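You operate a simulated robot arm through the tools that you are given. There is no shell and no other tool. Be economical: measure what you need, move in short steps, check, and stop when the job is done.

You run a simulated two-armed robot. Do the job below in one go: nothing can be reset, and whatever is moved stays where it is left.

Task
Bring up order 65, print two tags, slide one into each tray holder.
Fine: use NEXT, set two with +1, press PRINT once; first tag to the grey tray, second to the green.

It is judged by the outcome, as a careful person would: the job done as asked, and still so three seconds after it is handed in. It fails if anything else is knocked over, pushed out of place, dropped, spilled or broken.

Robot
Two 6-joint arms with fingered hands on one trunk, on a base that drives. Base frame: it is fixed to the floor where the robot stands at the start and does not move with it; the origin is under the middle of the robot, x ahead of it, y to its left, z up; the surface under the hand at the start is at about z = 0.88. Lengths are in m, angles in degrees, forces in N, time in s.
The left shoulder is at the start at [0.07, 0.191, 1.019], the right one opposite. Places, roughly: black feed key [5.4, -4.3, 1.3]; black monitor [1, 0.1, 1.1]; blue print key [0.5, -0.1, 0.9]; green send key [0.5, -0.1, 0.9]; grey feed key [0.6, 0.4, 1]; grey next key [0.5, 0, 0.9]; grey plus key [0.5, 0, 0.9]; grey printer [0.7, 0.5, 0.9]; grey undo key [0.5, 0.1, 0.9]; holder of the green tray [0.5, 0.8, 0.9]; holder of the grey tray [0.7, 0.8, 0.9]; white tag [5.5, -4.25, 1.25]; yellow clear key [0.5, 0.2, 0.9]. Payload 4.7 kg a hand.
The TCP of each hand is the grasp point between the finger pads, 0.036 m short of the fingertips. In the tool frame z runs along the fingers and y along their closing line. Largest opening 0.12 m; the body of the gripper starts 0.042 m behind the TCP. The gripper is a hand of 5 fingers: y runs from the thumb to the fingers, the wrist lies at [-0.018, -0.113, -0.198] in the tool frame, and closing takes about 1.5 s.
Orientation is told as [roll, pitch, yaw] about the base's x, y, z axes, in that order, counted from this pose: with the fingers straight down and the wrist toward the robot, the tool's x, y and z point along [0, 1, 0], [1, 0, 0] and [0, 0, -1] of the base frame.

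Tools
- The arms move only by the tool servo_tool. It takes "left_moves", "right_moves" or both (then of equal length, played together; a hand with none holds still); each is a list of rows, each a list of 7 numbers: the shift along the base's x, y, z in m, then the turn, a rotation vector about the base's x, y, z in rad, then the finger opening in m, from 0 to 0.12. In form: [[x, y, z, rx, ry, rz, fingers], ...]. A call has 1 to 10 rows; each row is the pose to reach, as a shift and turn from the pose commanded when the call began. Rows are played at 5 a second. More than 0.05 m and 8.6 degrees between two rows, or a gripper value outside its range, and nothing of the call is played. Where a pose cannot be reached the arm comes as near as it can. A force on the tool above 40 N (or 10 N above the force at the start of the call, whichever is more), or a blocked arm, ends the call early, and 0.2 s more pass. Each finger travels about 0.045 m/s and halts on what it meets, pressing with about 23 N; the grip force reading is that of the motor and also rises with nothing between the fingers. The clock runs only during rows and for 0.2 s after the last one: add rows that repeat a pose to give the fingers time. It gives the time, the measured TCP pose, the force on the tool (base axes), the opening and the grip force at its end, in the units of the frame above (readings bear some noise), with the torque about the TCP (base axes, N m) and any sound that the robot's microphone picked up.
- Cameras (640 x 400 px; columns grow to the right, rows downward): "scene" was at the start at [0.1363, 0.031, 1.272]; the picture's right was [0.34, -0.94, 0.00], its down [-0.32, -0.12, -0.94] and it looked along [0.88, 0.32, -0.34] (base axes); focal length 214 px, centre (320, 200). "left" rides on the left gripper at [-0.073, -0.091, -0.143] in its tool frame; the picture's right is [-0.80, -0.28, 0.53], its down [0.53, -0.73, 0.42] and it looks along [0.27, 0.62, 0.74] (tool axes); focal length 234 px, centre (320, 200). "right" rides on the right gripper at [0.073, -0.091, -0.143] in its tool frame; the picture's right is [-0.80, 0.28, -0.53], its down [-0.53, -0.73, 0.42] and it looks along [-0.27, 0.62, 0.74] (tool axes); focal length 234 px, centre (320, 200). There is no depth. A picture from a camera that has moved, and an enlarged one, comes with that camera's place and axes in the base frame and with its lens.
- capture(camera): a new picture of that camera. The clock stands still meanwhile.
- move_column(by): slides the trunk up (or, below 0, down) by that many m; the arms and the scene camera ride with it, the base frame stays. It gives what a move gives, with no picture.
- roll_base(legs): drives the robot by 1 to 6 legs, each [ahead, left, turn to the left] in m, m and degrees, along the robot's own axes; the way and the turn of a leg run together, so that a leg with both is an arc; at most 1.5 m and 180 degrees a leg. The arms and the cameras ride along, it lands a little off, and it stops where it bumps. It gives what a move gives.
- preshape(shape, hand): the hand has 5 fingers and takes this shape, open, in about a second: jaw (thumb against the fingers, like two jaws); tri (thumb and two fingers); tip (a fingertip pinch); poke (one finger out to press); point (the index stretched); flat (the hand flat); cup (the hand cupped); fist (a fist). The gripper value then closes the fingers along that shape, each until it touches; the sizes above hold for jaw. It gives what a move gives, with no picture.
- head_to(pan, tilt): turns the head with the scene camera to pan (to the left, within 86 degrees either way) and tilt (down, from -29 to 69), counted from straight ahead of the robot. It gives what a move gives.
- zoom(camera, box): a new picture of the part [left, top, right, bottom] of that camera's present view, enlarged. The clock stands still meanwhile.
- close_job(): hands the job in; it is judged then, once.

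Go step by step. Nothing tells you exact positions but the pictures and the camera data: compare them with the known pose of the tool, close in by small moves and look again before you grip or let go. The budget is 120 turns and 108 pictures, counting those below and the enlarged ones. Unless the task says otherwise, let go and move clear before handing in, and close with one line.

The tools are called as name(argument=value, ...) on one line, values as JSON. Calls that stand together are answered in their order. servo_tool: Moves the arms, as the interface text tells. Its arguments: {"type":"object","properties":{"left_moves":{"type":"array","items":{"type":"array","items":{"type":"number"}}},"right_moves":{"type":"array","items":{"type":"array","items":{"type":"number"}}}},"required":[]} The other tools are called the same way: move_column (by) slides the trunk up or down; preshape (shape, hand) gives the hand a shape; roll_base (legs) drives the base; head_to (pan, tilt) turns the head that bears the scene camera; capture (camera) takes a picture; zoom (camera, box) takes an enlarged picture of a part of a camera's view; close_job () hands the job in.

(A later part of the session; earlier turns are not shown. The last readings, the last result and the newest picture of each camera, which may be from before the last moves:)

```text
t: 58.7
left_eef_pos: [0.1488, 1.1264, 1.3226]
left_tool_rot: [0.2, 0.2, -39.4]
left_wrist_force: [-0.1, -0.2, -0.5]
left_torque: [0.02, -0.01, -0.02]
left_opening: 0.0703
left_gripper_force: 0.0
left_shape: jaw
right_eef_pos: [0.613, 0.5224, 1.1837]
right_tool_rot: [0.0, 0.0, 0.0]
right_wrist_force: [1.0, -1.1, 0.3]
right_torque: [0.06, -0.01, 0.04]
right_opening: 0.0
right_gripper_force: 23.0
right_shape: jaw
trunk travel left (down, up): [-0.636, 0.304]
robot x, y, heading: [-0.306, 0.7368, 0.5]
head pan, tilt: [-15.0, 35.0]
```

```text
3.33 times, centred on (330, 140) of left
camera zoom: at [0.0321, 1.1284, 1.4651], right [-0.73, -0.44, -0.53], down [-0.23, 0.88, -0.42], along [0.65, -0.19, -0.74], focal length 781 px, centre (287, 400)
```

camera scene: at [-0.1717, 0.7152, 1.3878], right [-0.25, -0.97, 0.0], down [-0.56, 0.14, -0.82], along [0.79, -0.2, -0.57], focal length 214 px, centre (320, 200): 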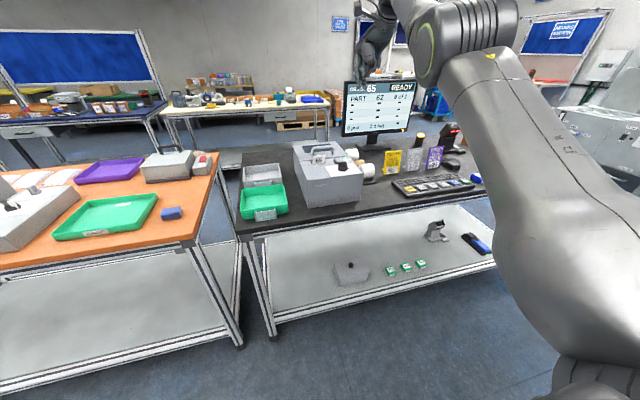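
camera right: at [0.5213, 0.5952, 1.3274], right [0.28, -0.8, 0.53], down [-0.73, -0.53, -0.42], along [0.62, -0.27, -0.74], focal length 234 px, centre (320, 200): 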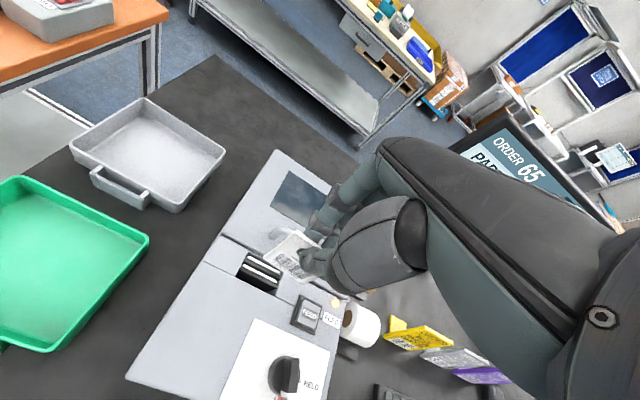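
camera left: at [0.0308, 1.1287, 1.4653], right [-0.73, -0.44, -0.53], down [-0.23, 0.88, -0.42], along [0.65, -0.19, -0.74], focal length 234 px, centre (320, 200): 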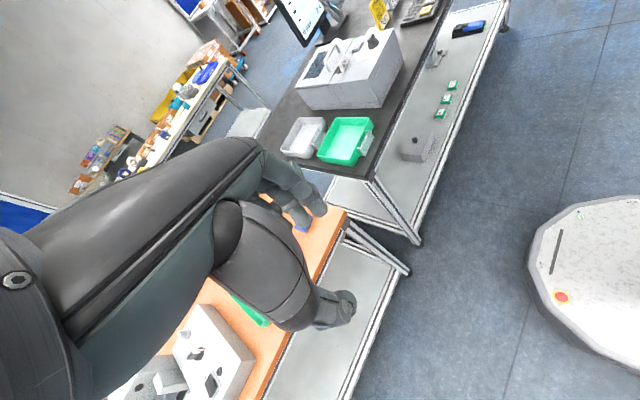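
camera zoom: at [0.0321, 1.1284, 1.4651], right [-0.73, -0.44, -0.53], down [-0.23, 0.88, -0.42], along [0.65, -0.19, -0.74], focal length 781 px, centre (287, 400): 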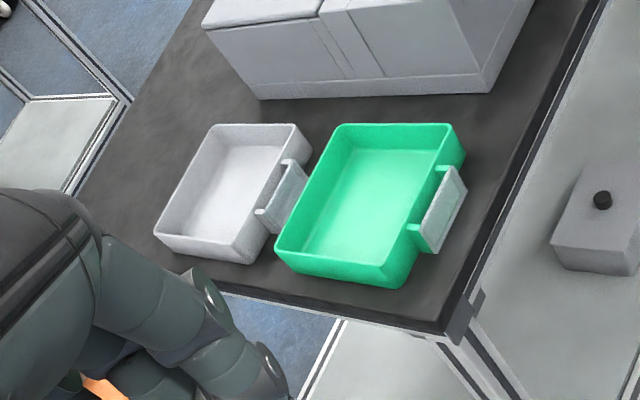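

The holders are open-topped pockets on the near side of each tray. I drive left then slightly forward so the right hand comes over the grey tray's holder near (0.66, 0.757).

roll_base(legs=[[0, 0.27, 0], [0.05, 0, 0]])

head_to(pan=-20, tilt=40)

capture(camera="right")

capture(camera="scene")

```text
t: 61.1
left_eef_pos: [0.192, 1.3896, 1.3247]
left_tool_rot: [0.3, -0.1, -39.6]
left_wrist_force: [-1.1, -0.2, 0.4]
left_torque: [0.01, -0.05, 0.02]
left_opening: 0.0702
left_gripper_force: 0.1
left_shape: jaw
right_eef_pos: [0.6565, 0.7816, 1.1867]
right_tool_rot: [0.1, -0.2, -0.3]
right_wrist_force: [-0.1, 0.2, 0.7]
right_torque: [-0.01, -0.07, -0.01]
right_opening: 0.0
right_gripper_force: 23.2
right_shape: jaw
trunk travel left (down, up): [-0.636, 0.304]
robot x, y, heading: [-0.2572, 1.0029, 0.3]
head pan, tilt: [-15.0, 35.0]
```

```text
t: 61.8
left_eef_pos: [0.1991, 1.3904, 1.3222]
left_tool_rot: [0.3, 0.1, -39.7]
left_wrist_force: [0.3, 0.5, -1.1]
left_torque: [-0.01, 0.03, 0.01]
left_opening: 0.07
left_gripper_force: 0.0
left_shape: jaw
right_eef_pos: [0.6601, 0.7819, 1.1851]
right_tool_rot: [-0.1, 0.0, -0.3]
right_wrist_force: [0.5, 0.2, -0.8]
right_torque: [-0.01, 0.04, -0.03]
right_opening: 0.0
right_gripper_force: 23.1
right_shape: jaw
trunk travel left (down, up): [-0.636, 0.304]
robot x, y, heading: [-0.2571, 1.0023, 0.1]
head pan, tilt: [-20.0, 40.0]
```

```text
48 pictures are left
camera right: at [0.5685, 0.857, 1.3275], right [0.27, -0.8, 0.53], down [-0.74, -0.53, -0.42], along [0.62, -0.27, -0.74], focal length 234 px, centre (320, 200)
```

right: 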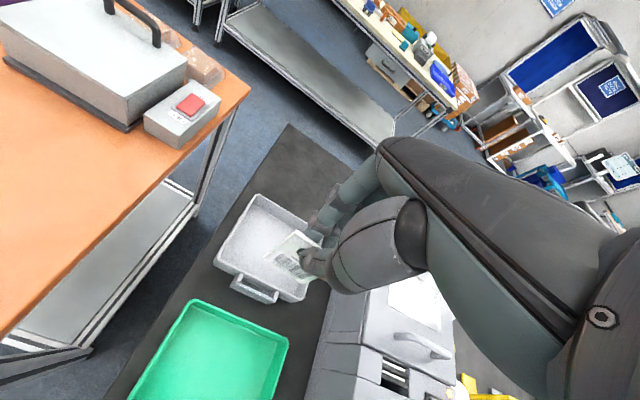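

```text
47 pictures are left
camera scene: at [-0.1277, 0.9743, 1.3801], right [-0.34, -0.94, 0.0], down [-0.61, 0.22, -0.77], along [0.72, -0.26, -0.64], focal length 214 px, centre (320, 200)
```

scene: 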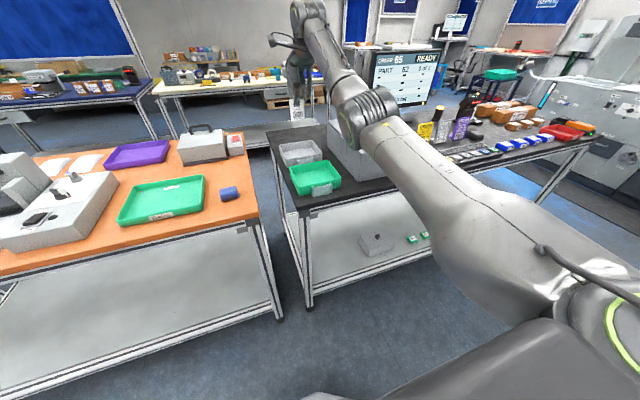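

zoom(camera="right", box=[200, 180, 350, 330])

zoom(camera="scene", box=[265, 70, 355, 210])

```text
2.67 times, centred on (275, 255) of right
camera zoom: at [0.5685, 0.857, 1.3275], right [0.27, -0.8, 0.53], down [-0.74, -0.53, -0.42], along [0.62, -0.27, -0.74], focal length 624 px, centre (440, 53)
```

zoom: 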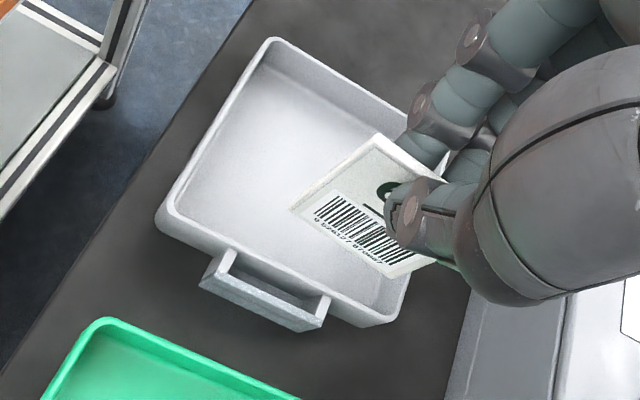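

```text
2.86 times, centred on (310, 140) of scene
camera zoom: at [-0.1277, 0.9743, 1.3801], right [-0.34, -0.94, 0.0], down [-0.61, 0.22, -0.77], along [0.72, -0.26, -0.64], focal length 613 px, centre (349, 371)
```

zoom: 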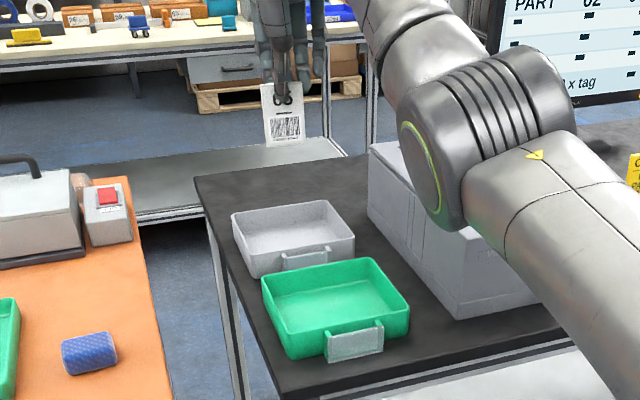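

Grey holder slot is centred at about (0.674, 0.7585), top z≈0.924; the tag's bottom edge is at (0.653, 0.780, 1.097). The arm is near full reach, so I drive 6 cm forward, then lower the tag to just above the slot and check.

roll_base(legs=[[0.06, 0, 0]])

servo_tool(right_moves=[[-0.01, -0.01, -0.02, 0, 0, 0, 0], [-0.02, -0.02, -0.05, 0, 0, 0, 0], [-0.036, -0.0245, -0.08, 0, 0, 0, 0], [-0.036, -0.0245, -0.11, 0, 0, 0, 0], [-0.036, -0.0245, -0.135, 0, 0, 0, 0], [-0.036, -0.0245, -0.15, 0, 0, 0, 0], [-0.036, -0.0245, -0.15, 0, 0, 0, 0]])

zoom(camera="right", box=[210, 180, 390, 330])

zoom(camera="scene", box=[270, 110, 360, 200])

```text
t: 62.7
left_eef_pos: [0.2532, 1.3921, 1.3238]
left_tool_rot: [0.4, -0.1, -39.7]
left_wrist_force: [-0.5, -0.2, -0.3]
left_torque: [-0.04, -0.03, -0.04]
left_opening: 0.0701
left_gripper_force: 0.0
left_shape: jaw
right_eef_pos: [0.7146, 0.7841, 1.1877]
right_tool_rot: [-0.1, -0.2, -0.3]
right_wrist_force: [0.6, -0.8, 0.8]
right_torque: [-0.02, -0.02, -0.01]
right_opening: 0.0002
right_gripper_force: 23.2
right_shape: jaw
trunk travel left (down, up): [-0.636, 0.304]
robot x, y, heading: [-0.1966, 1.0054, 0.2]
head pan, tilt: [-20.0, 40.0]
```

```text
t: 64.3
left_eef_pos: [0.2568, 1.3898, 1.3226]
left_tool_rot: [0.3, 0.0, -39.7]
left_wrist_force: [-0.5, -0.1, 0.4]
left_torque: [0.0, 0.02, -0.01]
left_opening: 0.0699
left_gripper_force: 0.0
left_shape: jaw
right_eef_pos: [0.6833, 0.7592, 1.0352]
right_tool_rot: [0.0, -0.1, -0.3]
right_wrist_force: [-0.9, -0.3, 1.0]
right_torque: [0.04, 0.0, 0.03]
right_opening: 0.0
right_gripper_force: 23.3
right_shape: jaw
trunk travel left (down, up): [-0.636, 0.304]
robot x, y, heading: [-0.1952, 1.0023, 0.1]
head pan, tilt: [-20.0, 40.0]
```

```text
2.67 times, centred on (300, 255) of right
camera zoom: at [0.5916, 0.8325, 1.1788], right [0.27, -0.8, 0.53], down [-0.73, -0.53, -0.43], along [0.62, -0.27, -0.74], focal length 624 px, centre (373, 53)
```

zoom: 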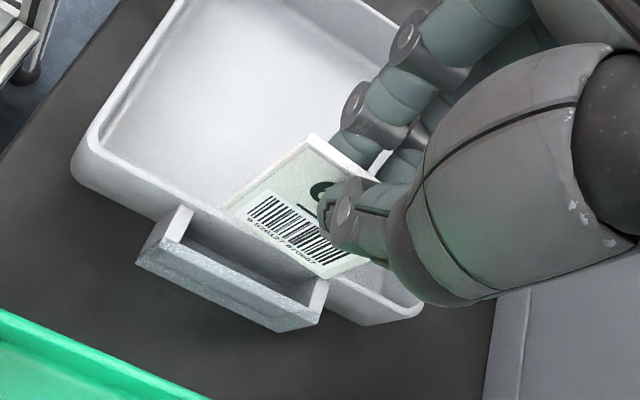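

```text
4.44 times, centred on (315, 155) of scene
camera zoom: at [-0.0696, 0.9745, 1.3802], right [-0.34, -0.94, 0.0], down [-0.6, 0.22, -0.77], along [0.72, -0.26, -0.64], focal length 953 px, centre (342, 400)
```

zoom: 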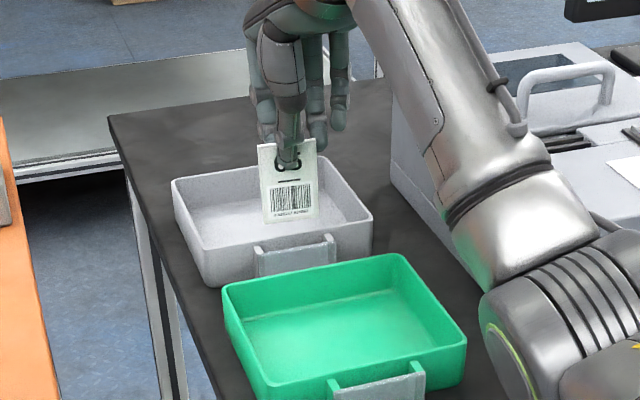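

The tag is almost over the slot; it needs about −3 mm in x, −4 mm in y and a slight yaw. I correct and enter the slot by about 1 cm.

servo_tool(right_moves=[[-0.003, -0.004, 0, 0, 0, 0.06, 0], [-0.003, -0.004, -0.015, 0, 0, 0.06, 0], [-0.003, -0.004, -0.025, 0, 0, 0.06, 0], [-0.003, -0.004, -0.033, 0, 0, 0.06, 0], [-0.003, -0.004, -0.033, 0, 0, 0.06, 0]])

zoom(camera="right", box=[210, 180, 390, 330])

zoom(camera="scene", box=[280, 130, 350, 200])

```text
t: 65.5
left_eef_pos: [0.2579, 1.3906, 1.3235]
left_tool_rot: [0.2, 0.1, -39.7]
left_wrist_force: [0.0, -0.9, -0.6]
left_torque: [-0.01, 0.02, 0.01]
left_opening: 0.0702
left_gripper_force: 0.0
left_shape: jaw
right_eef_pos: [0.6791, 0.7553, 1.0024]
right_tool_rot: [0.1, -0.1, 3.1]
right_wrist_force: [0.1, -0.2, 0.1]
right_torque: [-0.02, -0.01, 0.0]
right_opening: 0.0002
right_gripper_force: 23.2
right_shape: jaw
trunk travel left (down, up): [-0.636, 0.304]
robot x, y, heading: [-0.2001, 1.0027, 0.5]
head pan, tilt: [-20.0, 40.0]
```

```text
2.67 times, centred on (300, 255) of right
camera zoom: at [0.5843, 0.8231, 1.1465], right [0.32, -0.79, 0.53], down [-0.7, -0.57, -0.43], along [0.64, -0.23, -0.74], focal length 624 px, centre (373, 53)
```

zoom: 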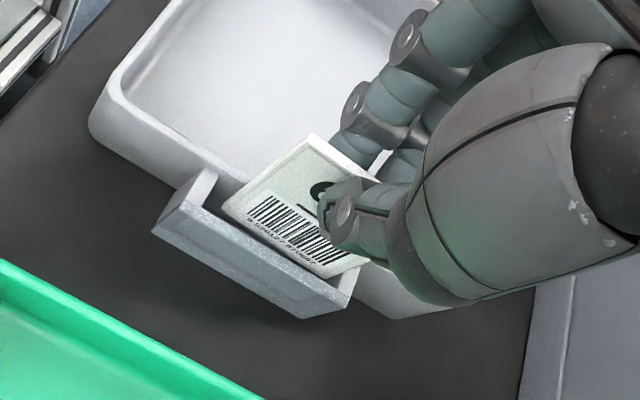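

```text
5.71 times, centred on (315, 165) of scene
camera zoom: at [-0.0691, 0.9744, 1.3802], right [-0.34, -0.94, 0.0], down [-0.61, 0.22, -0.77], along [0.72, -0.26, -0.64], focal length 1226 px, centre (349, 400)
```

zoom: 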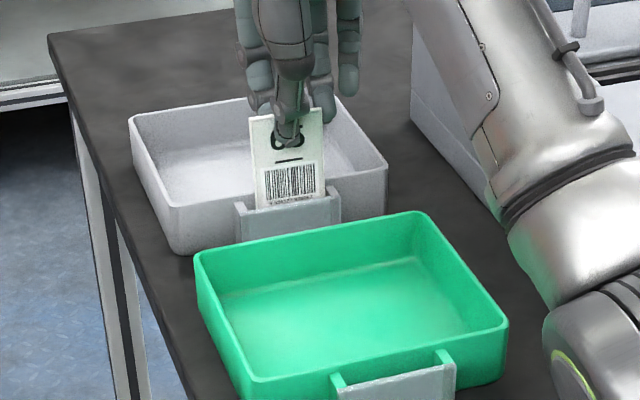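

The tag's lower edge is in the pocket, between the brackets. I lower on in small steps watching the force.

servo_tool(right_moves=[[-0.001, 0, -0.008, 0, 0, 0, 0], [-0.001, 0, -0.016, 0, 0, 0, 0], [-0.001, 0, -0.022, 0, 0, 0, 0], [-0.001, 0, -0.026, 0, 0, 0, 0]])

zoom(camera="scene", box=[280, 130, 350, 200])

zoom(camera="right", box=[210, 180, 390, 330])

```text
t: 66.5
left_eef_pos: [0.2575, 1.3902, 1.3235]
left_tool_rot: [0.3, 0.0, -39.7]
left_wrist_force: [-0.3, -0.6, 0.1]
left_torque: [-0.01, 0.01, 0.02]
left_opening: 0.0704
left_gripper_force: 0.1
left_shape: jaw
right_eef_pos: [0.6797, 0.7545, 0.9772]
right_tool_rot: [-0.1, -0.1, 3.1]
right_wrist_force: [0.0, -0.1, 2.2]
right_torque: [-0.01, -0.01, 0.0]
right_opening: 0.0
right_gripper_force: 22.8
right_shape: jaw
trunk travel left (down, up): [-0.636, 0.304]
robot x, y, heading: [-0.2003, 1.001, 0.0]
head pan, tilt: [-20.0, 40.0]
```

```text
5.71 times, centred on (315, 165) of scene
camera zoom: at [-0.0697, 0.9742, 1.3803], right [-0.34, -0.94, 0.0], down [-0.6, 0.22, -0.77], along [0.72, -0.26, -0.64], focal length 1226 px, centre (349, 400)
```

zoom: 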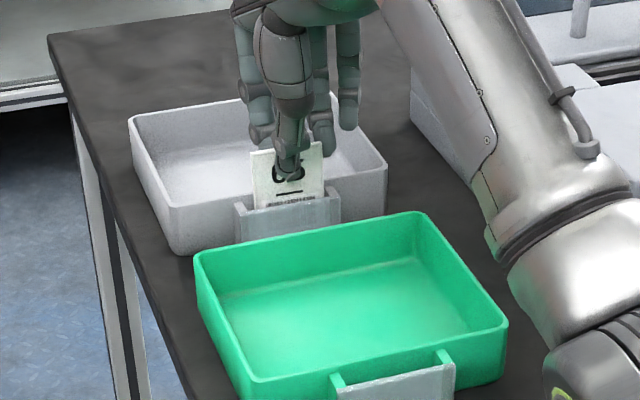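

```text
2.67 times, centred on (300, 255) of right
camera zoom: at [0.5831, 0.8235, 1.1206], right [0.32, -0.79, 0.53], down [-0.7, -0.57, -0.43], along [0.64, -0.23, -0.74], focal length 624 px, centre (373, 53)
```

zoom: 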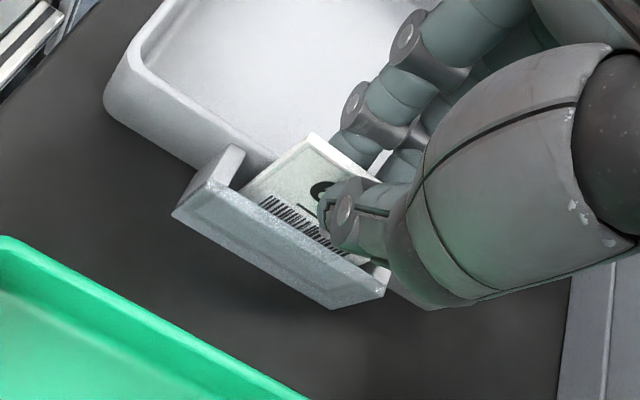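

The tag is well into the pocket with 2 N beginning to build. I go a few millimetres further to find the bottom.

servo_tool(right_moves=[[0, 0, -0.003, 0, 0, 0, 0], [0, 0, -0.005, 0, 0, 0, 0]])

```text
t: 67.1
left_eef_pos: [0.2549, 1.3901, 1.3239]
left_tool_rot: [0.3, -0.1, -39.8]
left_wrist_force: [0.0, 0.0, 0.2]
left_torque: [0.0, 0.01, -0.01]
left_opening: 0.07
left_gripper_force: 0.0
left_shape: jaw
right_eef_pos: [0.677, 0.7551, 0.9759]
right_tool_rot: [-0.1, -0.5, 3.1]
right_wrist_force: [0.4, -3.1, 17.4]
right_torque: [-0.06, -0.06, 0.02]
right_opening: 0.0001
right_gripper_force: 23.0
right_shape: jaw
trunk travel left (down, up): [-0.636, 0.304]
robot x, y, heading: [-0.198, 1.0022, 0.3]
head pan, tilt: [-20.0, 40.0]
```

The tag rests on the pocket floor. I relieve the load, open slightly, then rise straight up.

servo_tool(right_moves=[[0, 0, 0.004, 0, 0, 0, 0], [0, 0, 0.004, 0, 0, 0, 0.015], [0, 0, 0.004, 0, 0, 0, 0.035], [0, 0, 0.004, 0, 0, 0, 0.035], [0, 0, 0.03, 0, 0, 0, 0.035], [0, 0, 0.06, 0, 0, 0, 0.035], [0, 0, 0.1, 0, 0, 0, 0.035], [0, 0, 0.14, 0, 0, 0, 0.035], [0, 0, 0.18, 0, 0, 0, 0.035], [0, 0, 0.21, 0, 0, 0, 0.035]])

zoom(camera="scene", box=[270, 110, 360, 200])

```text
t: 69.3
left_eef_pos: [0.2558, 1.3909, 1.3227]
left_tool_rot: [0.3, 0.0, -39.7]
left_wrist_force: [-0.4, 0.7, -0.1]
left_torque: [-0.04, -0.01, -0.01]
left_opening: 0.0702
left_gripper_force: 0.0
left_shape: jaw
right_eef_pos: [0.6776, 0.7533, 1.1817]
right_tool_rot: [-0.1, 0.0, 3.0]
right_wrist_force: [-0.5, 0.0, -0.1]
right_torque: [-0.02, -0.03, 0.04]
right_opening: 0.0345
right_gripper_force: 0.1
right_shape: jaw
trunk travel left (down, up): [-0.636, 0.304]
robot x, y, heading: [-0.1969, 1.0036, 0.5]
head pan, tilt: [-20.0, 40.0]
```

```text
4.44 times, centred on (315, 155) of scene
camera zoom: at [-0.0701, 0.9748, 1.3802], right [-0.34, -0.94, 0.0], down [-0.6, 0.22, -0.77], along [0.72, -0.26, -0.64], focal length 953 px, centre (342, 400)
```

zoom: 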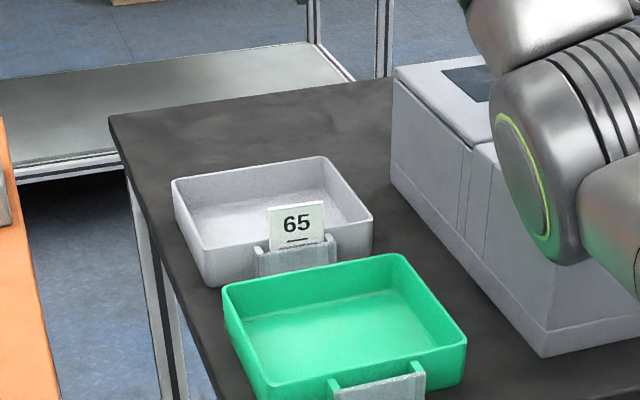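

Tag one sits neatly in the grey tray's holder. I drive back to the printer and look at the feed state.

roll_base(legs=[[-0.11, 0, 0], [0, -0.266, 0]])

head_to(pan=-15, tilt=35)

zoom(camera="scene", box=[270, 70, 430, 200])

zoom(camera="right", box=[220, 160, 400, 330])

```text
t: 72.0
left_eef_pos: [0.1473, 1.1236, 1.3229]
left_tool_rot: [0.3, 0.1, -39.6]
left_wrist_force: [0.1, -0.4, 0.0]
left_torque: [-0.02, 0.05, 0.02]
left_opening: 0.0701
left_gripper_force: 0.0
left_shape: jaw
right_eef_pos: [0.5702, 0.4892, 1.181]
right_tool_rot: [-0.1, -0.1, 3.2]
right_wrist_force: [0.1, -0.2, -0.3]
right_torque: [0.0, 0.03, -0.01]
right_opening: 0.0344
right_gripper_force: 0.1
right_shape: jaw
trunk travel left (down, up): [-0.636, 0.304]
robot x, y, heading: [-0.3104, 0.7337, 0.7]
head pan, tilt: [-20.0, 40.0]
```

```text
t: 72.7
left_eef_pos: [0.147, 1.1229, 1.3234]
left_tool_rot: [0.3, 0.1, -39.6]
left_wrist_force: [0.9, 0.2, 0.0]
left_torque: [0.02, 0.0, -0.03]
left_opening: 0.0699
left_gripper_force: 0.0
left_shape: jaw
right_eef_pos: [0.5689, 0.4877, 1.1811]
right_tool_rot: [0.0, -0.1, 3.3]
right_wrist_force: [-0.3, -0.4, -0.3]
right_torque: [0.01, 0.02, 0.0]
right_opening: 0.0346
right_gripper_force: 0.0
right_shape: jaw
trunk travel left (down, up): [-0.636, 0.304]
robot x, y, heading: [-0.3107, 0.7382, 0.4]
head pan, tilt: [-15.0, 35.0]
```

```text
3.08 times, centred on (350, 135) of scene
camera zoom: at [-0.1731, 0.7118, 1.3877], right [-0.25, -0.97, 0.0], down [-0.56, 0.15, -0.82], along [0.79, -0.21, -0.57], focal length 660 px, centre (228, 400)
```

zoom: 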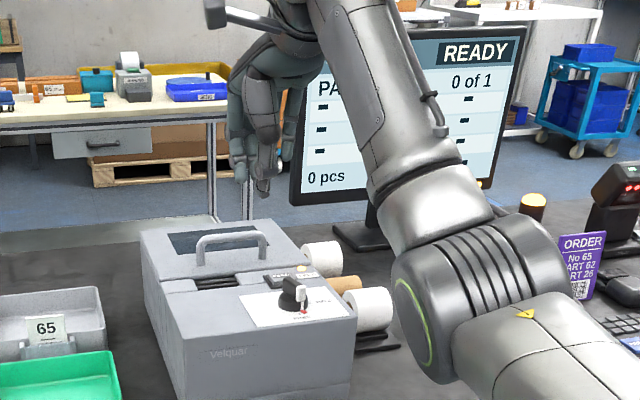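

```text
2.35 times, centred on (310, 245) of right
camera zoom: at [0.4737, 0.5554, 1.3251], right [0.32, -0.79, 0.53], down [-0.7, -0.57, -0.43], along [0.64, -0.23, -0.74], focal length 551 px, centre (344, 94)
```

zoom: 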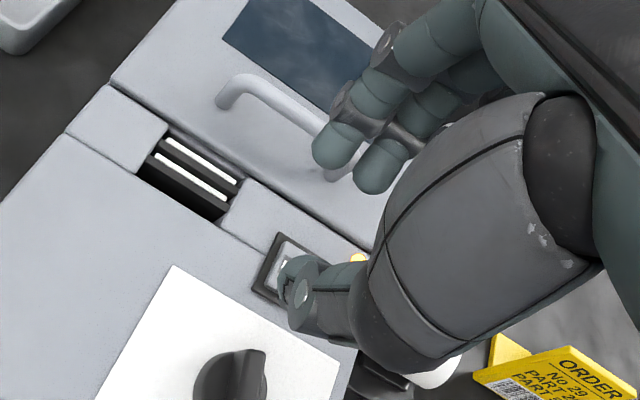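

The second tag is still down in the slot, and the lamp turned amber when I set FREE; it was green at HELD. So feeding most likely needs HELD: I'll push the knob back with the lone thumb (hand open), press FEED, then set FREE again. I position the thumb above, on the left of the knob's near end.

servo_tool(right_moves=[[0.004, -0.01, 0, 0, 0, -0.055, 0.06], [0.008, -0.022, -0.02, 0, 0, -0.055, 0.09], [0.008, -0.022, -0.05, 0, 0, -0.055, 0.11], [0.008, -0.022, -0.065, 0, 0, -0.055, 0.11], [0.008, -0.022, -0.065, 0, 0, -0.055, 0.11]])

zoom(camera="right", box=[210, 150, 410, 350])

zoom(camera="scene", box=[300, 100, 380, 180])

```text
t: 73.9
left_eef_pos: [0.148, 1.1224, 1.3233]
left_tool_rot: [0.2, -0.1, -39.7]
left_wrist_force: [-0.1, 0.2, 0.9]
left_torque: [0.03, 0.02, 0.0]
left_opening: 0.0701
left_gripper_force: 0.1
left_shape: jaw
right_eef_pos: [0.5763, 0.4661, 1.1156]
right_tool_rot: [0.1, 0.0, 0.1]
right_wrist_force: [-0.5, -0.3, 0.1]
right_torque: [-0.01, -0.03, -0.04]
right_opening: 0.1098
right_gripper_force: 0.1
right_shape: jaw
trunk travel left (down, up): [-0.636, 0.304]
robot x, y, heading: [-0.3062, 0.7349, 0.4]
head pan, tilt: [-15.0, 35.0]
```

```text
2.00 times, centred on (310, 250) of right
camera zoom: at [0.4843, 0.5388, 1.2598], right [0.28, -0.8, 0.53], down [-0.73, -0.53, -0.43], along [0.62, -0.27, -0.74], focal length 468 px, centre (340, 100)
```

zoom: 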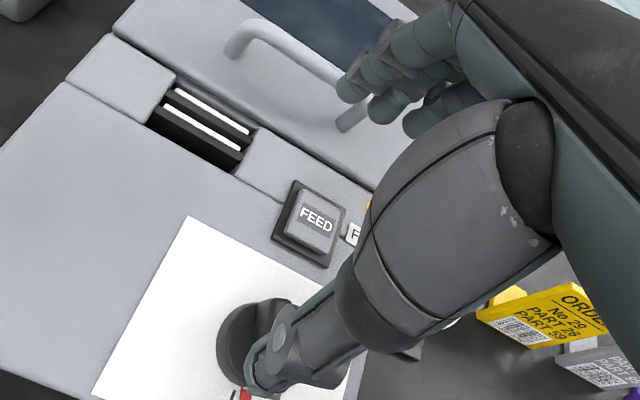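

```text
5.00 times, centred on (340, 140) of scene
camera zoom: at [-0.1731, 0.7122, 1.3877], right [-0.25, -0.97, 0.0], down [-0.56, 0.14, -0.82], along [0.79, -0.21, -0.57], focal length 1072 px, centre (220, 500)
```

zoom: 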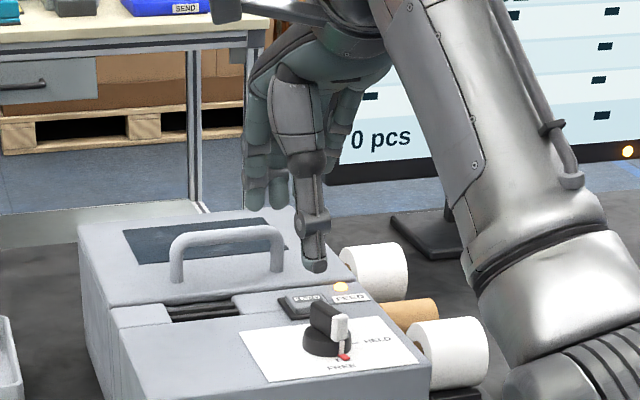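

The thumb tip is at about (0.508, 0.466, 1.085), left of the knob's near end. I lower it and sweep the end back round to HELD.

servo_tool(right_moves=[[0.005, 0.002, -0.025, 0, 0, 0, 0.11], [0.005, 0.002, -0.053, 0, 0, 0, 0.11], [0.005, -0.004, -0.053, 0, 0, 0, 0.11], [0.002, -0.01, -0.053, 0, 0, 0, 0.11], [-0.001, -0.018, -0.053, 0, 0, 0, 0.11], [0.0, -0.026, -0.053, 0, 0, 0, 0.11], [0.003, -0.032, -0.053, 0, 0, 0, 0.11], [0.009, -0.033, -0.053, 0, 0, 0, 0.11], [0.009, -0.033, -0.053, 0, 0, 0, 0.11]])

zoom(camera="scene", box=[300, 100, 380, 180])

```text
t: 75.9
left_eef_pos: [0.1467, 1.1222, 1.3225]
left_tool_rot: [0.4, 0.0, -39.6]
left_wrist_force: [-0.1, -0.2, -0.3]
left_torque: [0.0, -0.01, 0.01]
left_opening: 0.0701
left_gripper_force: 0.1
left_shape: jaw
right_eef_pos: [0.5872, 0.4317, 1.0636]
right_tool_rot: [0.0, -0.1, 0.2]
right_wrist_force: [-5.2, 0.9, 0.1]
right_torque: [0.06, 0.07, -0.04]
right_opening: 0.1102
right_gripper_force: 0.0
right_shape: jaw
trunk travel left (down, up): [-0.636, 0.304]
robot x, y, heading: [-0.3067, 0.7359, 0.3]
head pan, tilt: [-15.0, 35.0]
```

```text
5.00 times, centred on (340, 140) of scene
camera zoom: at [-0.1738, 0.7122, 1.3878], right [-0.25, -0.97, 0.0], down [-0.55, 0.14, -0.82], along [0.79, -0.21, -0.57], focal length 1072 px, centre (220, 500)
```

zoom: 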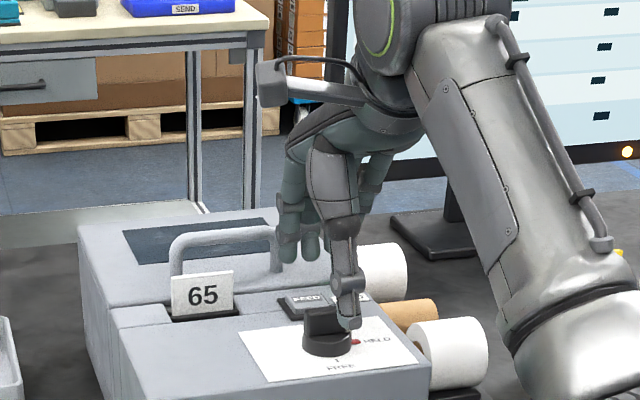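

Returning to HELD fed the second tag automatically. I back the thumb off, rise, and reshape to poke to set FREE again as before.

servo_tool(right_moves=[[-0.01, 0, 0, 0, 0, 0, 0.11], [-0.01, 0, 0.04, 0, 0, 0, 0.11], [-0.01, 0, 0.08, 0, 0, 0, 0.11], [-0.02, -0.005, 0.1, 0, 0, 0, 0.11]])

preshape(hand="right", shape="poke")

zoom(camera="scene", box=[300, 100, 380, 180])

```text
t: 76.9
left_eef_pos: [0.1467, 1.1227, 1.3237]
left_tool_rot: [0.3, 0.0, -39.6]
left_wrist_force: [0.0, 0.1, 0.4]
left_torque: [0.03, -0.01, -0.01]
left_opening: 0.0702
left_gripper_force: 0.1
left_shape: jaw
right_eef_pos: [0.5651, 0.426, 1.1646]
right_tool_rot: [0.0, 0.0, 0.0]
right_wrist_force: [0.6, 0.0, -0.5]
right_torque: [0.02, -0.02, 0.03]
right_opening: 0.11
right_gripper_force: 0.0
right_shape: jaw
trunk travel left (down, up): [-0.636, 0.304]
robot x, y, heading: [-0.308, 0.7318, 0.4]
head pan, tilt: [-15.0, 35.0]
```

```text
t: 77.8
left_eef_pos: [0.147, 1.1243, 1.3229]
left_tool_rot: [0.2, 0.0, -39.6]
left_wrist_force: [-0.3, 0.1, -0.3]
left_torque: [0.02, -0.01, 0.02]
left_opening: 0.0699
left_gripper_force: 0.1
left_shape: jaw
right_eef_pos: [0.5654, 0.4268, 1.164]
right_tool_rot: [0.0, -0.1, 0.2]
right_wrist_force: [-0.3, 0.4, 0.3]
right_torque: [0.03, -0.02, 0.0]
right_opening: 0.0
right_gripper_force: 0.0
right_shape: poke
trunk travel left (down, up): [-0.636, 0.304]
robot x, y, heading: [-0.3111, 0.7324, 0.3]
head pan, tilt: [-15.0, 35.0]
```

```text
5.00 times, centred on (340, 140) of scene
camera zoom: at [-0.173, 0.7124, 1.3877], right [-0.25, -0.97, 0.0], down [-0.56, 0.14, -0.82], along [0.79, -0.21, -0.57], focal length 1072 px, centre (220, 500)
```

zoom: 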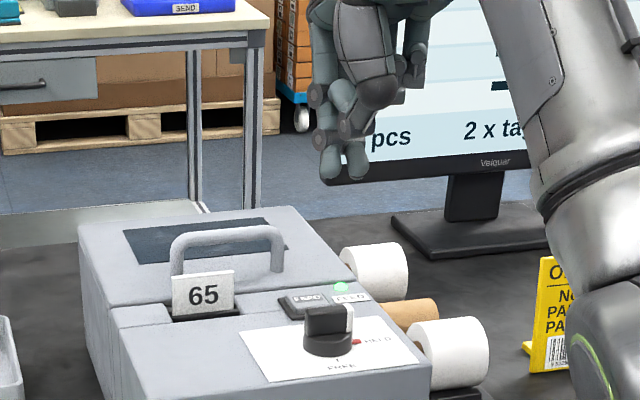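

Lamp green, tag two up. I bring the poke finger to the same start as last time and lower it behind the white end.

servo_tool(right_moves=[[-0.01, -0.007, -0.03, 0, 0, 0, 0], [-0.01, -0.007, -0.06, 0, 0, 0, 0], [-0.01, -0.007, -0.085, 0, 0, 0, 0], [-0.01, -0.007, -0.104, 0, 0, 0, 0], [-0.01, -0.007, -0.104, 0, 0, 0, 0]])

zoom(camera="right", box=[230, 180, 370, 320])

```text
t: 79.0
left_eef_pos: [0.1471, 1.1238, 1.322]
left_tool_rot: [0.2, 0.0, -39.6]
left_wrist_force: [-0.4, -0.2, 0.8]
left_torque: [0.0, -0.01, -0.02]
left_opening: 0.0703
left_gripper_force: 0.1
left_shape: jaw
right_eef_pos: [0.5567, 0.4208, 1.0615]
right_tool_rot: [-0.1, -0.1, 0.1]
right_wrist_force: [-0.2, 0.1, -0.6]
right_torque: [0.02, -0.01, 0.04]
right_opening: 0.0
right_gripper_force: 0.1
right_shape: poke
trunk travel left (down, up): [-0.636, 0.304]
robot x, y, heading: [-0.3055, 0.7306, 0.2]
head pan, tilt: [-15.0, 35.0]
```

```text
2.86 times, centred on (300, 250) of right
camera zoom: at [0.4643, 0.4934, 1.2037], right [0.28, -0.8, 0.53], down [-0.73, -0.53, -0.43], along [0.62, -0.27, -0.74], focal length 669 px, centre (377, 57)
```

zoom: 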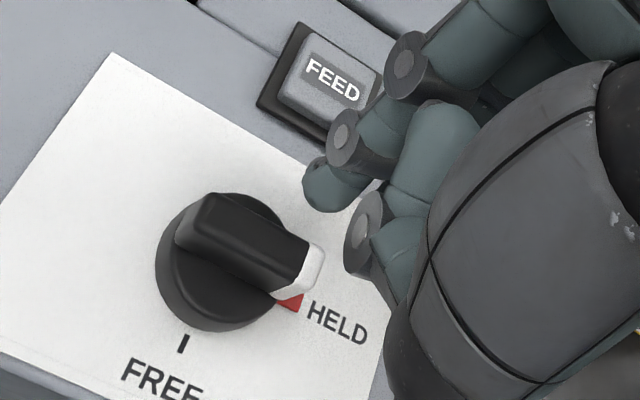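

Same start as before, so I repeat the same arc and then retreat and rise.

servo_tool(right_moves=[[-0.008, 0.002, 0, 0, 0, 0, 0], [-0.015, 0.001, 0, 0, 0, 0, 0], [-0.024, -0.002, 0, 0, 0, 0, 0], [-0.032, -0.001, 0, 0, 0, 0, 0], [-0.039, 0.002, 0, 0, 0, 0, 0], [-0.0405, 0.007, 0, 0, 0, 0, 0], [-0.0405, 0.007, 0, 0, 0, 0, 0], [-0.0405, -0.008, 0, 0, 0, 0, 0], [-0.0405, -0.008, 0.04, 0, 0, 0, 0]])

servo_tool(right_moves=[[0, 0, 0.04, 0, 0, 0, 0], [0.02, 0.02, 0.07, 0, 0, 0, 0], [0.04, 0.05, 0.08, 0, 0, 0, 0], [0.06, 0.08, 0.08, 0, 0, 0, 0], [0.075, 0.1, 0.08, 0, 0, 0, 0]])

preshape(hand="right", shape="jaw")

zoom(camera="scene", box=[290, 100, 370, 180])

zoom(camera="right", box=[220, 180, 350, 290])

```text
t: 81.0
left_eef_pos: [0.1454, 1.1232, 1.3225]
left_tool_rot: [0.2, -0.1, -39.6]
left_wrist_force: [-0.6, 0.1, -0.3]
left_torque: [0.01, -0.04, -0.04]
left_opening: 0.0701
left_gripper_force: 0.1
left_shape: jaw
right_eef_pos: [0.5157, 0.4131, 1.0995]
right_tool_rot: [0.0, 0.1, 0.1]
right_wrist_force: [-0.9, -0.9, 1.1]
right_torque: [-0.02, -0.03, -0.04]
right_opening: 0.0
right_gripper_force: 0.0
right_shape: poke
trunk travel left (down, up): [-0.636, 0.304]
robot x, y, heading: [-0.3058, 0.7355, 0.5]
head pan, tilt: [-15.0, 35.0]
```

```text
t: 82.2
left_eef_pos: [0.1463, 1.1236, 1.3229]
left_tool_rot: [0.2, 0.0, -39.6]
left_wrist_force: [0.4, -0.7, 0.1]
left_torque: [0.0, 0.0, 0.01]
left_opening: 0.0698
left_gripper_force: 0.1
left_shape: jaw
right_eef_pos: [0.5901, 0.5125, 1.1791]
right_tool_rot: [-0.1, -0.1, 0.0]
right_wrist_force: [0.0, 0.0, 0.1]
right_torque: [0.0, 0.02, -0.03]
right_opening: 0.0
right_gripper_force: 0.0
right_shape: poke
trunk travel left (down, up): [-0.636, 0.304]
robot x, y, heading: [-0.3077, 0.734, 0.1]
head pan, tilt: [-15.0, 35.0]
```

```text
t: 83.1
left_eef_pos: [0.1473, 1.1234, 1.3222]
left_tool_rot: [0.3, 0.0, -39.6]
left_wrist_force: [0.4, 0.0, 1.2]
left_torque: [-0.01, 0.01, 0.02]
left_opening: 0.0701
left_gripper_force: 0.0
left_shape: jaw
right_eef_pos: [0.5905, 0.5117, 1.1799]
right_tool_rot: [0.0, -0.1, 0.2]
right_wrist_force: [-0.6, 0.5, 0.0]
right_torque: [0.0, -0.01, 0.0]
right_opening: 0.12
right_gripper_force: 0.0
right_shape: jaw
trunk travel left (down, up): [-0.636, 0.304]
robot x, y, heading: [-0.3044, 0.7347, 0.4]
head pan, tilt: [-15.0, 35.0]
```

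```text
5.00 times, centred on (330, 140) of scene
camera zoom: at [-0.1731, 0.7124, 1.3877], right [-0.25, -0.97, 0.0], down [-0.56, 0.14, -0.82], along [0.79, -0.21, -0.57], focal length 1072 px, centre (270, 500)
```

zoom: 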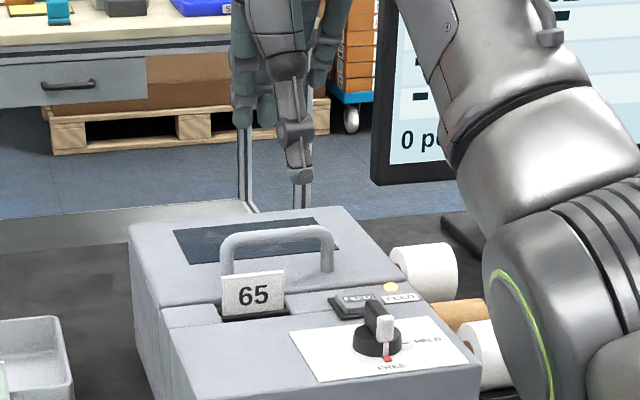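

```text
3.64 times, centred on (285, 235) of right
camera zoom: at [0.4979, 0.5851, 1.3229], right [0.28, -0.8, 0.53], down [-0.73, -0.53, -0.43], along [0.62, -0.27, -0.74], focal length 852 px, centre (447, 73)
```

zoom: 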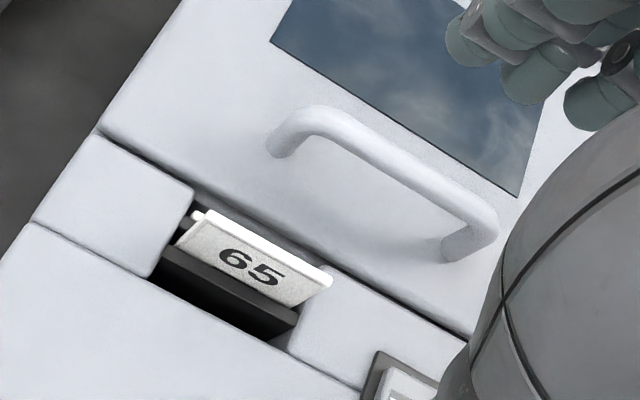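

Knob at FREE, tag two stands at (0.6215, 0.521, top 1.041), 1 cm further back. I go down with a narrow 3 cm opening to stay clear of the handle, checking before the last drop.

servo_tool(right_moves=[[0.015, 0.005, -0.01, 0, 0, 0, 0.08], [0.03, 0.009, -0.03, 0, 0, 0, 0.05], [0.03, 0.009, -0.06, 0, 0, 0, 0.03], [0.03, 0.009, -0.075, 0, 0, 0, 0.03], [0.03, 0.009, -0.085, 0, 0, 0, 0.03], [0.03, 0.009, -0.085, 0, 0, 0, 0.03]])

zoom(camera="right", box=[230, 160, 390, 310])

zoom(camera="scene", box=[290, 110, 360, 170])

```text
t: 84.5
left_eef_pos: [0.1466, 1.1218, 1.3227]
left_tool_rot: [0.2, 0.0, -39.5]
left_wrist_force: [-0.2, 0.1, -1.3]
left_torque: [0.02, 0.02, 0.02]
left_opening: 0.0699
left_gripper_force: 0.0
left_shape: jaw
right_eef_pos: [0.621, 0.5214, 1.094]
right_tool_rot: [0.0, -0.2, 0.1]
right_wrist_force: [0.7, 0.0, -0.8]
right_torque: [0.04, 0.05, -0.02]
right_opening: 0.0302
right_gripper_force: 0.1
right_shape: jaw
trunk travel left (down, up): [-0.636, 0.304]
robot x, y, heading: [-0.3071, 0.7371, 0.5]
head pan, tilt: [-15.0, 35.0]
```

```text
2.67 times, centred on (310, 235) of right
camera zoom: at [0.5287, 0.5946, 1.2382], right [0.28, -0.8, 0.53], down [-0.73, -0.53, -0.43], along [0.62, -0.27, -0.74], focal length 624 px, centre (347, 107)
```

zoom: 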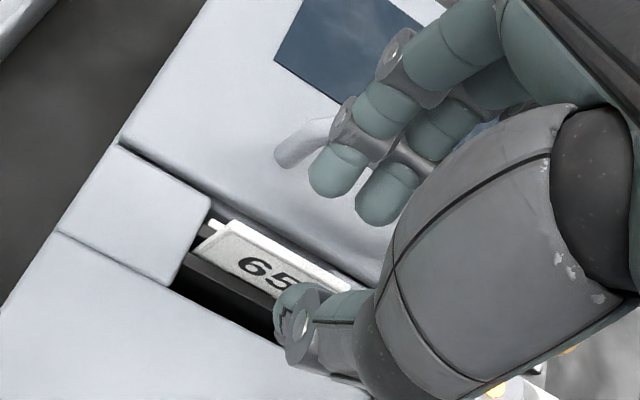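

```text
6.67 times, centred on (325, 140) of scene
camera zoom: at [-0.1731, 0.7123, 1.3877], right [-0.25, -0.97, 0.0], down [-0.56, 0.14, -0.82], along [0.79, -0.21, -0.57], focal length 1430 px, centre (287, 600)
```

zoom: 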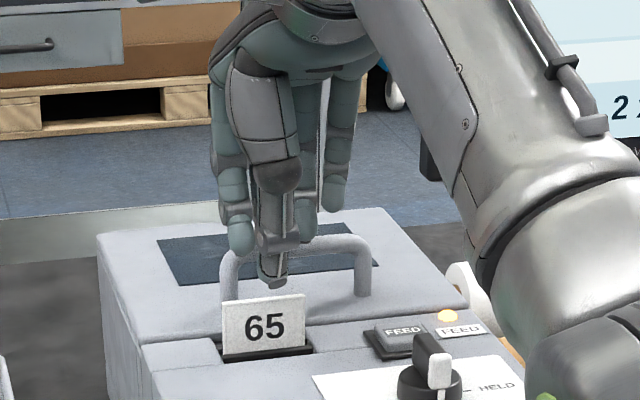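

Clear all round. I lower to the tag and close.

servo_tool(right_moves=[[0, 0, -0.015, 0, 0, 0, 0.03], [0, 0, -0.03, 0, 0, 0, 0.03], [0, 0, -0.039, 0, 0, 0, 0.03], [0, 0, -0.039, 0, 0, 0, 0.01], [0, 0, -0.039, 0, 0, 0, 0.0], [0, 0, -0.039, 0, 0, 0, 0.0], [0, 0, -0.039, 0, 0, 0, 0.0]])

servo_tool(right_moves=[[0, 0, 0.015, 0, 0, 0, 0], [0, 0, 0.03, 0, 0, 0, 0], [0, 0, 0.05, 0, 0, 0, 0], [0, 0, 0.07, 0, 0, 0, 0], [0, 0, 0.1, 0, 0, 0, 0], [0, 0, 0.13, 0, 0, 0, 0], [0, 0, 0.13, 0, 0, 0, 0]])

zoom(camera="scene", box=[220, 90, 370, 230])

```text
t: 86.1
left_eef_pos: [0.146, 1.1225, 1.3228]
left_tool_rot: [0.2, 0.0, -39.6]
left_wrist_force: [0.3, -0.8, 0.0]
left_torque: [0.0, -0.02, -0.03]
left_opening: 0.0701
left_gripper_force: 0.1
left_shape: jaw
right_eef_pos: [0.6214, 0.5207, 1.0548]
right_tool_rot: [0.0, -0.1, 0.1]
right_wrist_force: [2.0, 0.7, -1.6]
right_torque: [-0.02, -0.08, 0.08]
right_opening: 0.0
right_gripper_force: 23.0
right_shape: jaw
trunk travel left (down, up): [-0.636, 0.304]
robot x, y, heading: [-0.3068, 0.7357, 0.6]
head pan, tilt: [-15.0, 35.0]
```

```text
t: 87.7
left_eef_pos: [0.1482, 1.1226, 1.3223]
left_tool_rot: [0.1, 0.1, -39.6]
left_wrist_force: [0.4, -0.2, -0.3]
left_torque: [0.0, 0.0, -0.04]
left_opening: 0.0702
left_gripper_force: 0.1
left_shape: jaw
right_eef_pos: [0.6218, 0.5221, 1.1845]
right_tool_rot: [0.1, 0.0, 0.0]
right_wrist_force: [0.5, 0.4, -0.6]
right_torque: [0.01, -0.01, -0.01]
right_opening: 0.0
right_gripper_force: 22.9
right_shape: jaw
trunk travel left (down, up): [-0.636, 0.304]
robot x, y, heading: [-0.3091, 0.736, 0.3]
head pan, tilt: [-15.0, 35.0]
```

```text
2.86 times, centred on (295, 160) of scene
camera zoom: at [-0.1722, 0.712, 1.3876], right [-0.25, -0.97, 0.0], down [-0.56, 0.14, -0.82], along [0.79, -0.21, -0.57], focal length 613 px, centre (391, 314)
```

zoom: 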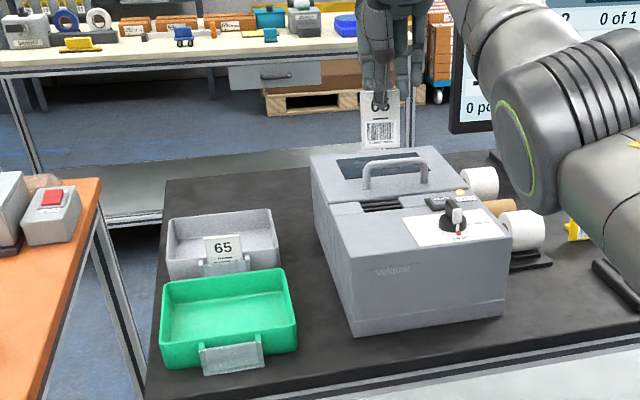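

Tag two is in hand. I drive left, then back, to bring it over the green tray's holder near (0.467, 0.75).

roll_base(legs=[[0, 0.23, 0], [-0.1, 0, 0]])

servo_tool(right_moves=[[-0.02, 0, -0.02, 0, 0, 0, 0], [-0.04, 0, -0.04, 0, 0, 0, 0], [-0.05, 0, -0.06, 0, 0, 0, 0], [-0.05, 0, -0.08, 0, 0, 0, 0]])

zoom(camera="right", box=[200, 180, 380, 340])

capture(camera="scene")

```text
t: 90.2
left_eef_pos: [0.0474, 1.3531, 1.322]
left_tool_rot: [0.3, 0.0, -39.6]
left_wrist_force: [0.6, -0.8, 0.0]
left_torque: [0.0, -0.02, 0.0]
left_opening: 0.0697
left_gripper_force: 0.0
left_shape: jaw
right_eef_pos: [0.5213, 0.7534, 1.1861]
right_tool_rot: [-0.1, 0.0, 0.1]
right_wrist_force: [0.2, 0.2, -0.2]
right_torque: [0.01, -0.02, -0.02]
right_opening: 0.0
right_gripper_force: 23.1
right_shape: jaw
trunk travel left (down, up): [-0.636, 0.304]
robot x, y, heading: [-0.4054, 0.9663, 0.4]
head pan, tilt: [-15.0, 35.0]
```

```text
t: 91.2
left_eef_pos: [0.0476, 1.3522, 1.3219]
left_tool_rot: [0.2, 0.1, -39.6]
left_wrist_force: [0.4, 0.9, -0.1]
left_torque: [-0.01, 0.03, 0.0]
left_opening: 0.0705
left_gripper_force: 0.0
left_shape: jaw
right_eef_pos: [0.4731, 0.7529, 1.1021]
right_tool_rot: [0.0, 0.0, 0.1]
right_wrist_force: [-0.5, -1.1, -0.5]
right_torque: [0.01, 0.03, 0.01]
right_opening: 0.0001
right_gripper_force: 22.8
right_shape: jaw
trunk travel left (down, up): [-0.636, 0.304]
robot x, y, heading: [-0.406, 0.9655, 0.3]
head pan, tilt: [-15.0, 35.0]
```

```text
2.50 times, centred on (290, 260) of right
camera zoom: at [0.379, 0.8256, 1.2462], right [0.28, -0.8, 0.53], down [-0.73, -0.53, -0.42], along [0.62, -0.27, -0.74], focal length 585 px, centre (395, 50)
```

zoom: 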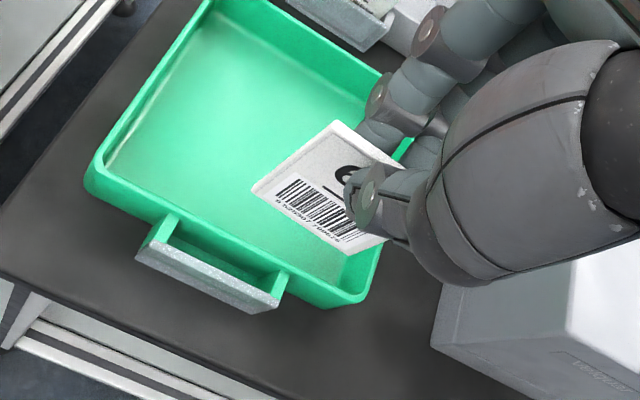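

```text
24 pictures are left
camera scene: at [-0.2724, 0.9421, 1.3875], right [-0.25, -0.97, 0.0], down [-0.56, 0.14, -0.82], along [0.79, -0.21, -0.57], focal length 214 px, centre (320, 200)
```

scene: 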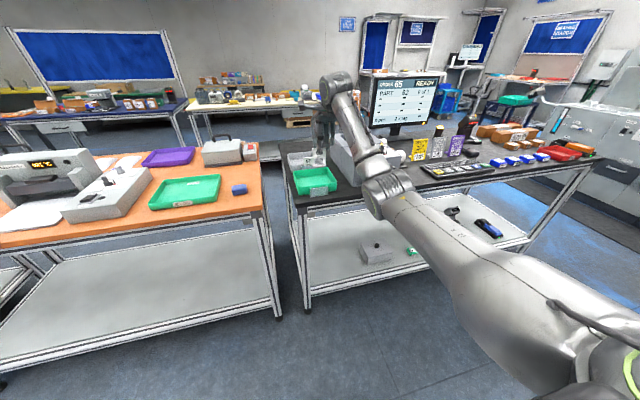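

The tag hangs right above the green holder's slot (slot centre about (0.467, 0.755), tag bottom (0.468, 0.753)). I lower to just above it and check.

servo_tool(right_moves=[[-0.001, 0.002, -0.03, 0, 0, 0.05, 0], [-0.001, 0.002, -0.06, 0, 0, 0.05, 0], [-0.001, 0.002, -0.073, 0, 0, 0.05, 0], [-0.001, 0.002, -0.073, 0, 0, 0.05, 0]])

zoom(camera="right", box=[210, 180, 390, 330])

zoom(camera="scene", box=[285, 140, 345, 200])

```text
t: 92.2
left_eef_pos: [0.0464, 1.353, 1.3221]
left_tool_rot: [0.2, 0.0, -39.6]
left_wrist_force: [1.0, 0.4, 0.2]
left_torque: [-0.02, -0.03, 0.01]
left_opening: 0.0702
left_gripper_force: 0.1
left_shape: jaw
right_eef_pos: [0.4673, 0.7539, 1.0323]
right_tool_rot: [0.0, 0.0, 3.0]
right_wrist_force: [1.4, -0.2, 0.3]
right_torque: [0.02, -0.02, -0.03]
right_opening: 0.0002
right_gripper_force: 23.5
right_shape: jaw
trunk travel left (down, up): [-0.636, 0.304]
robot x, y, heading: [-0.4073, 0.966, 0.4]
head pan, tilt: [-15.0, 35.0]
```

```text
2.67 times, centred on (300, 255) of right
camera zoom: at [0.372, 0.8222, 1.1763], right [0.32, -0.79, 0.53], down [-0.7, -0.57, -0.43], along [0.63, -0.23, -0.74], focal length 624 px, centre (373, 53)
```

zoom: 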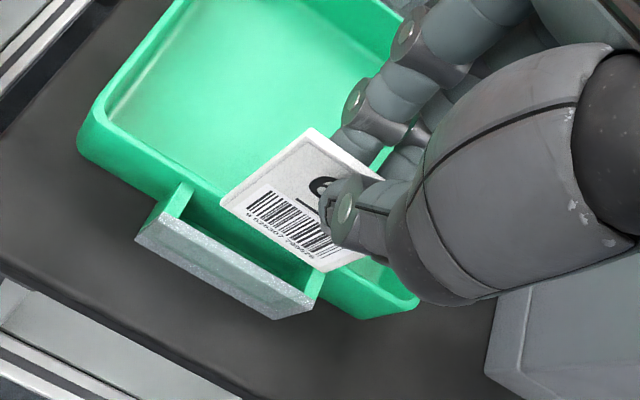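

```text
6.67 times, centred on (315, 170) of scene
camera zoom: at [-0.2739, 0.9425, 1.3877], right [-0.25, -0.97, 0.0], down [-0.56, 0.14, -0.82], along [0.79, -0.21, -0.57], focal length 1430 px, centre (353, 400)
```

zoom: 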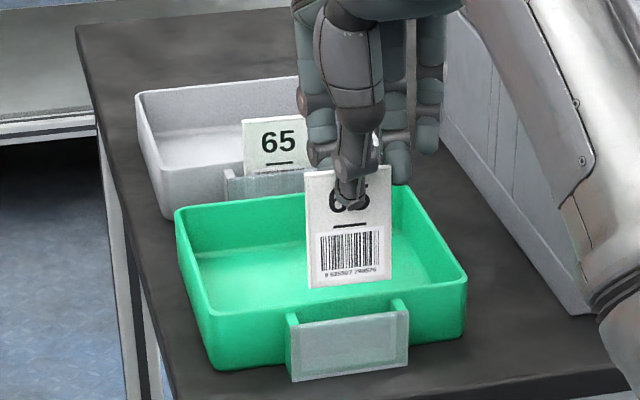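

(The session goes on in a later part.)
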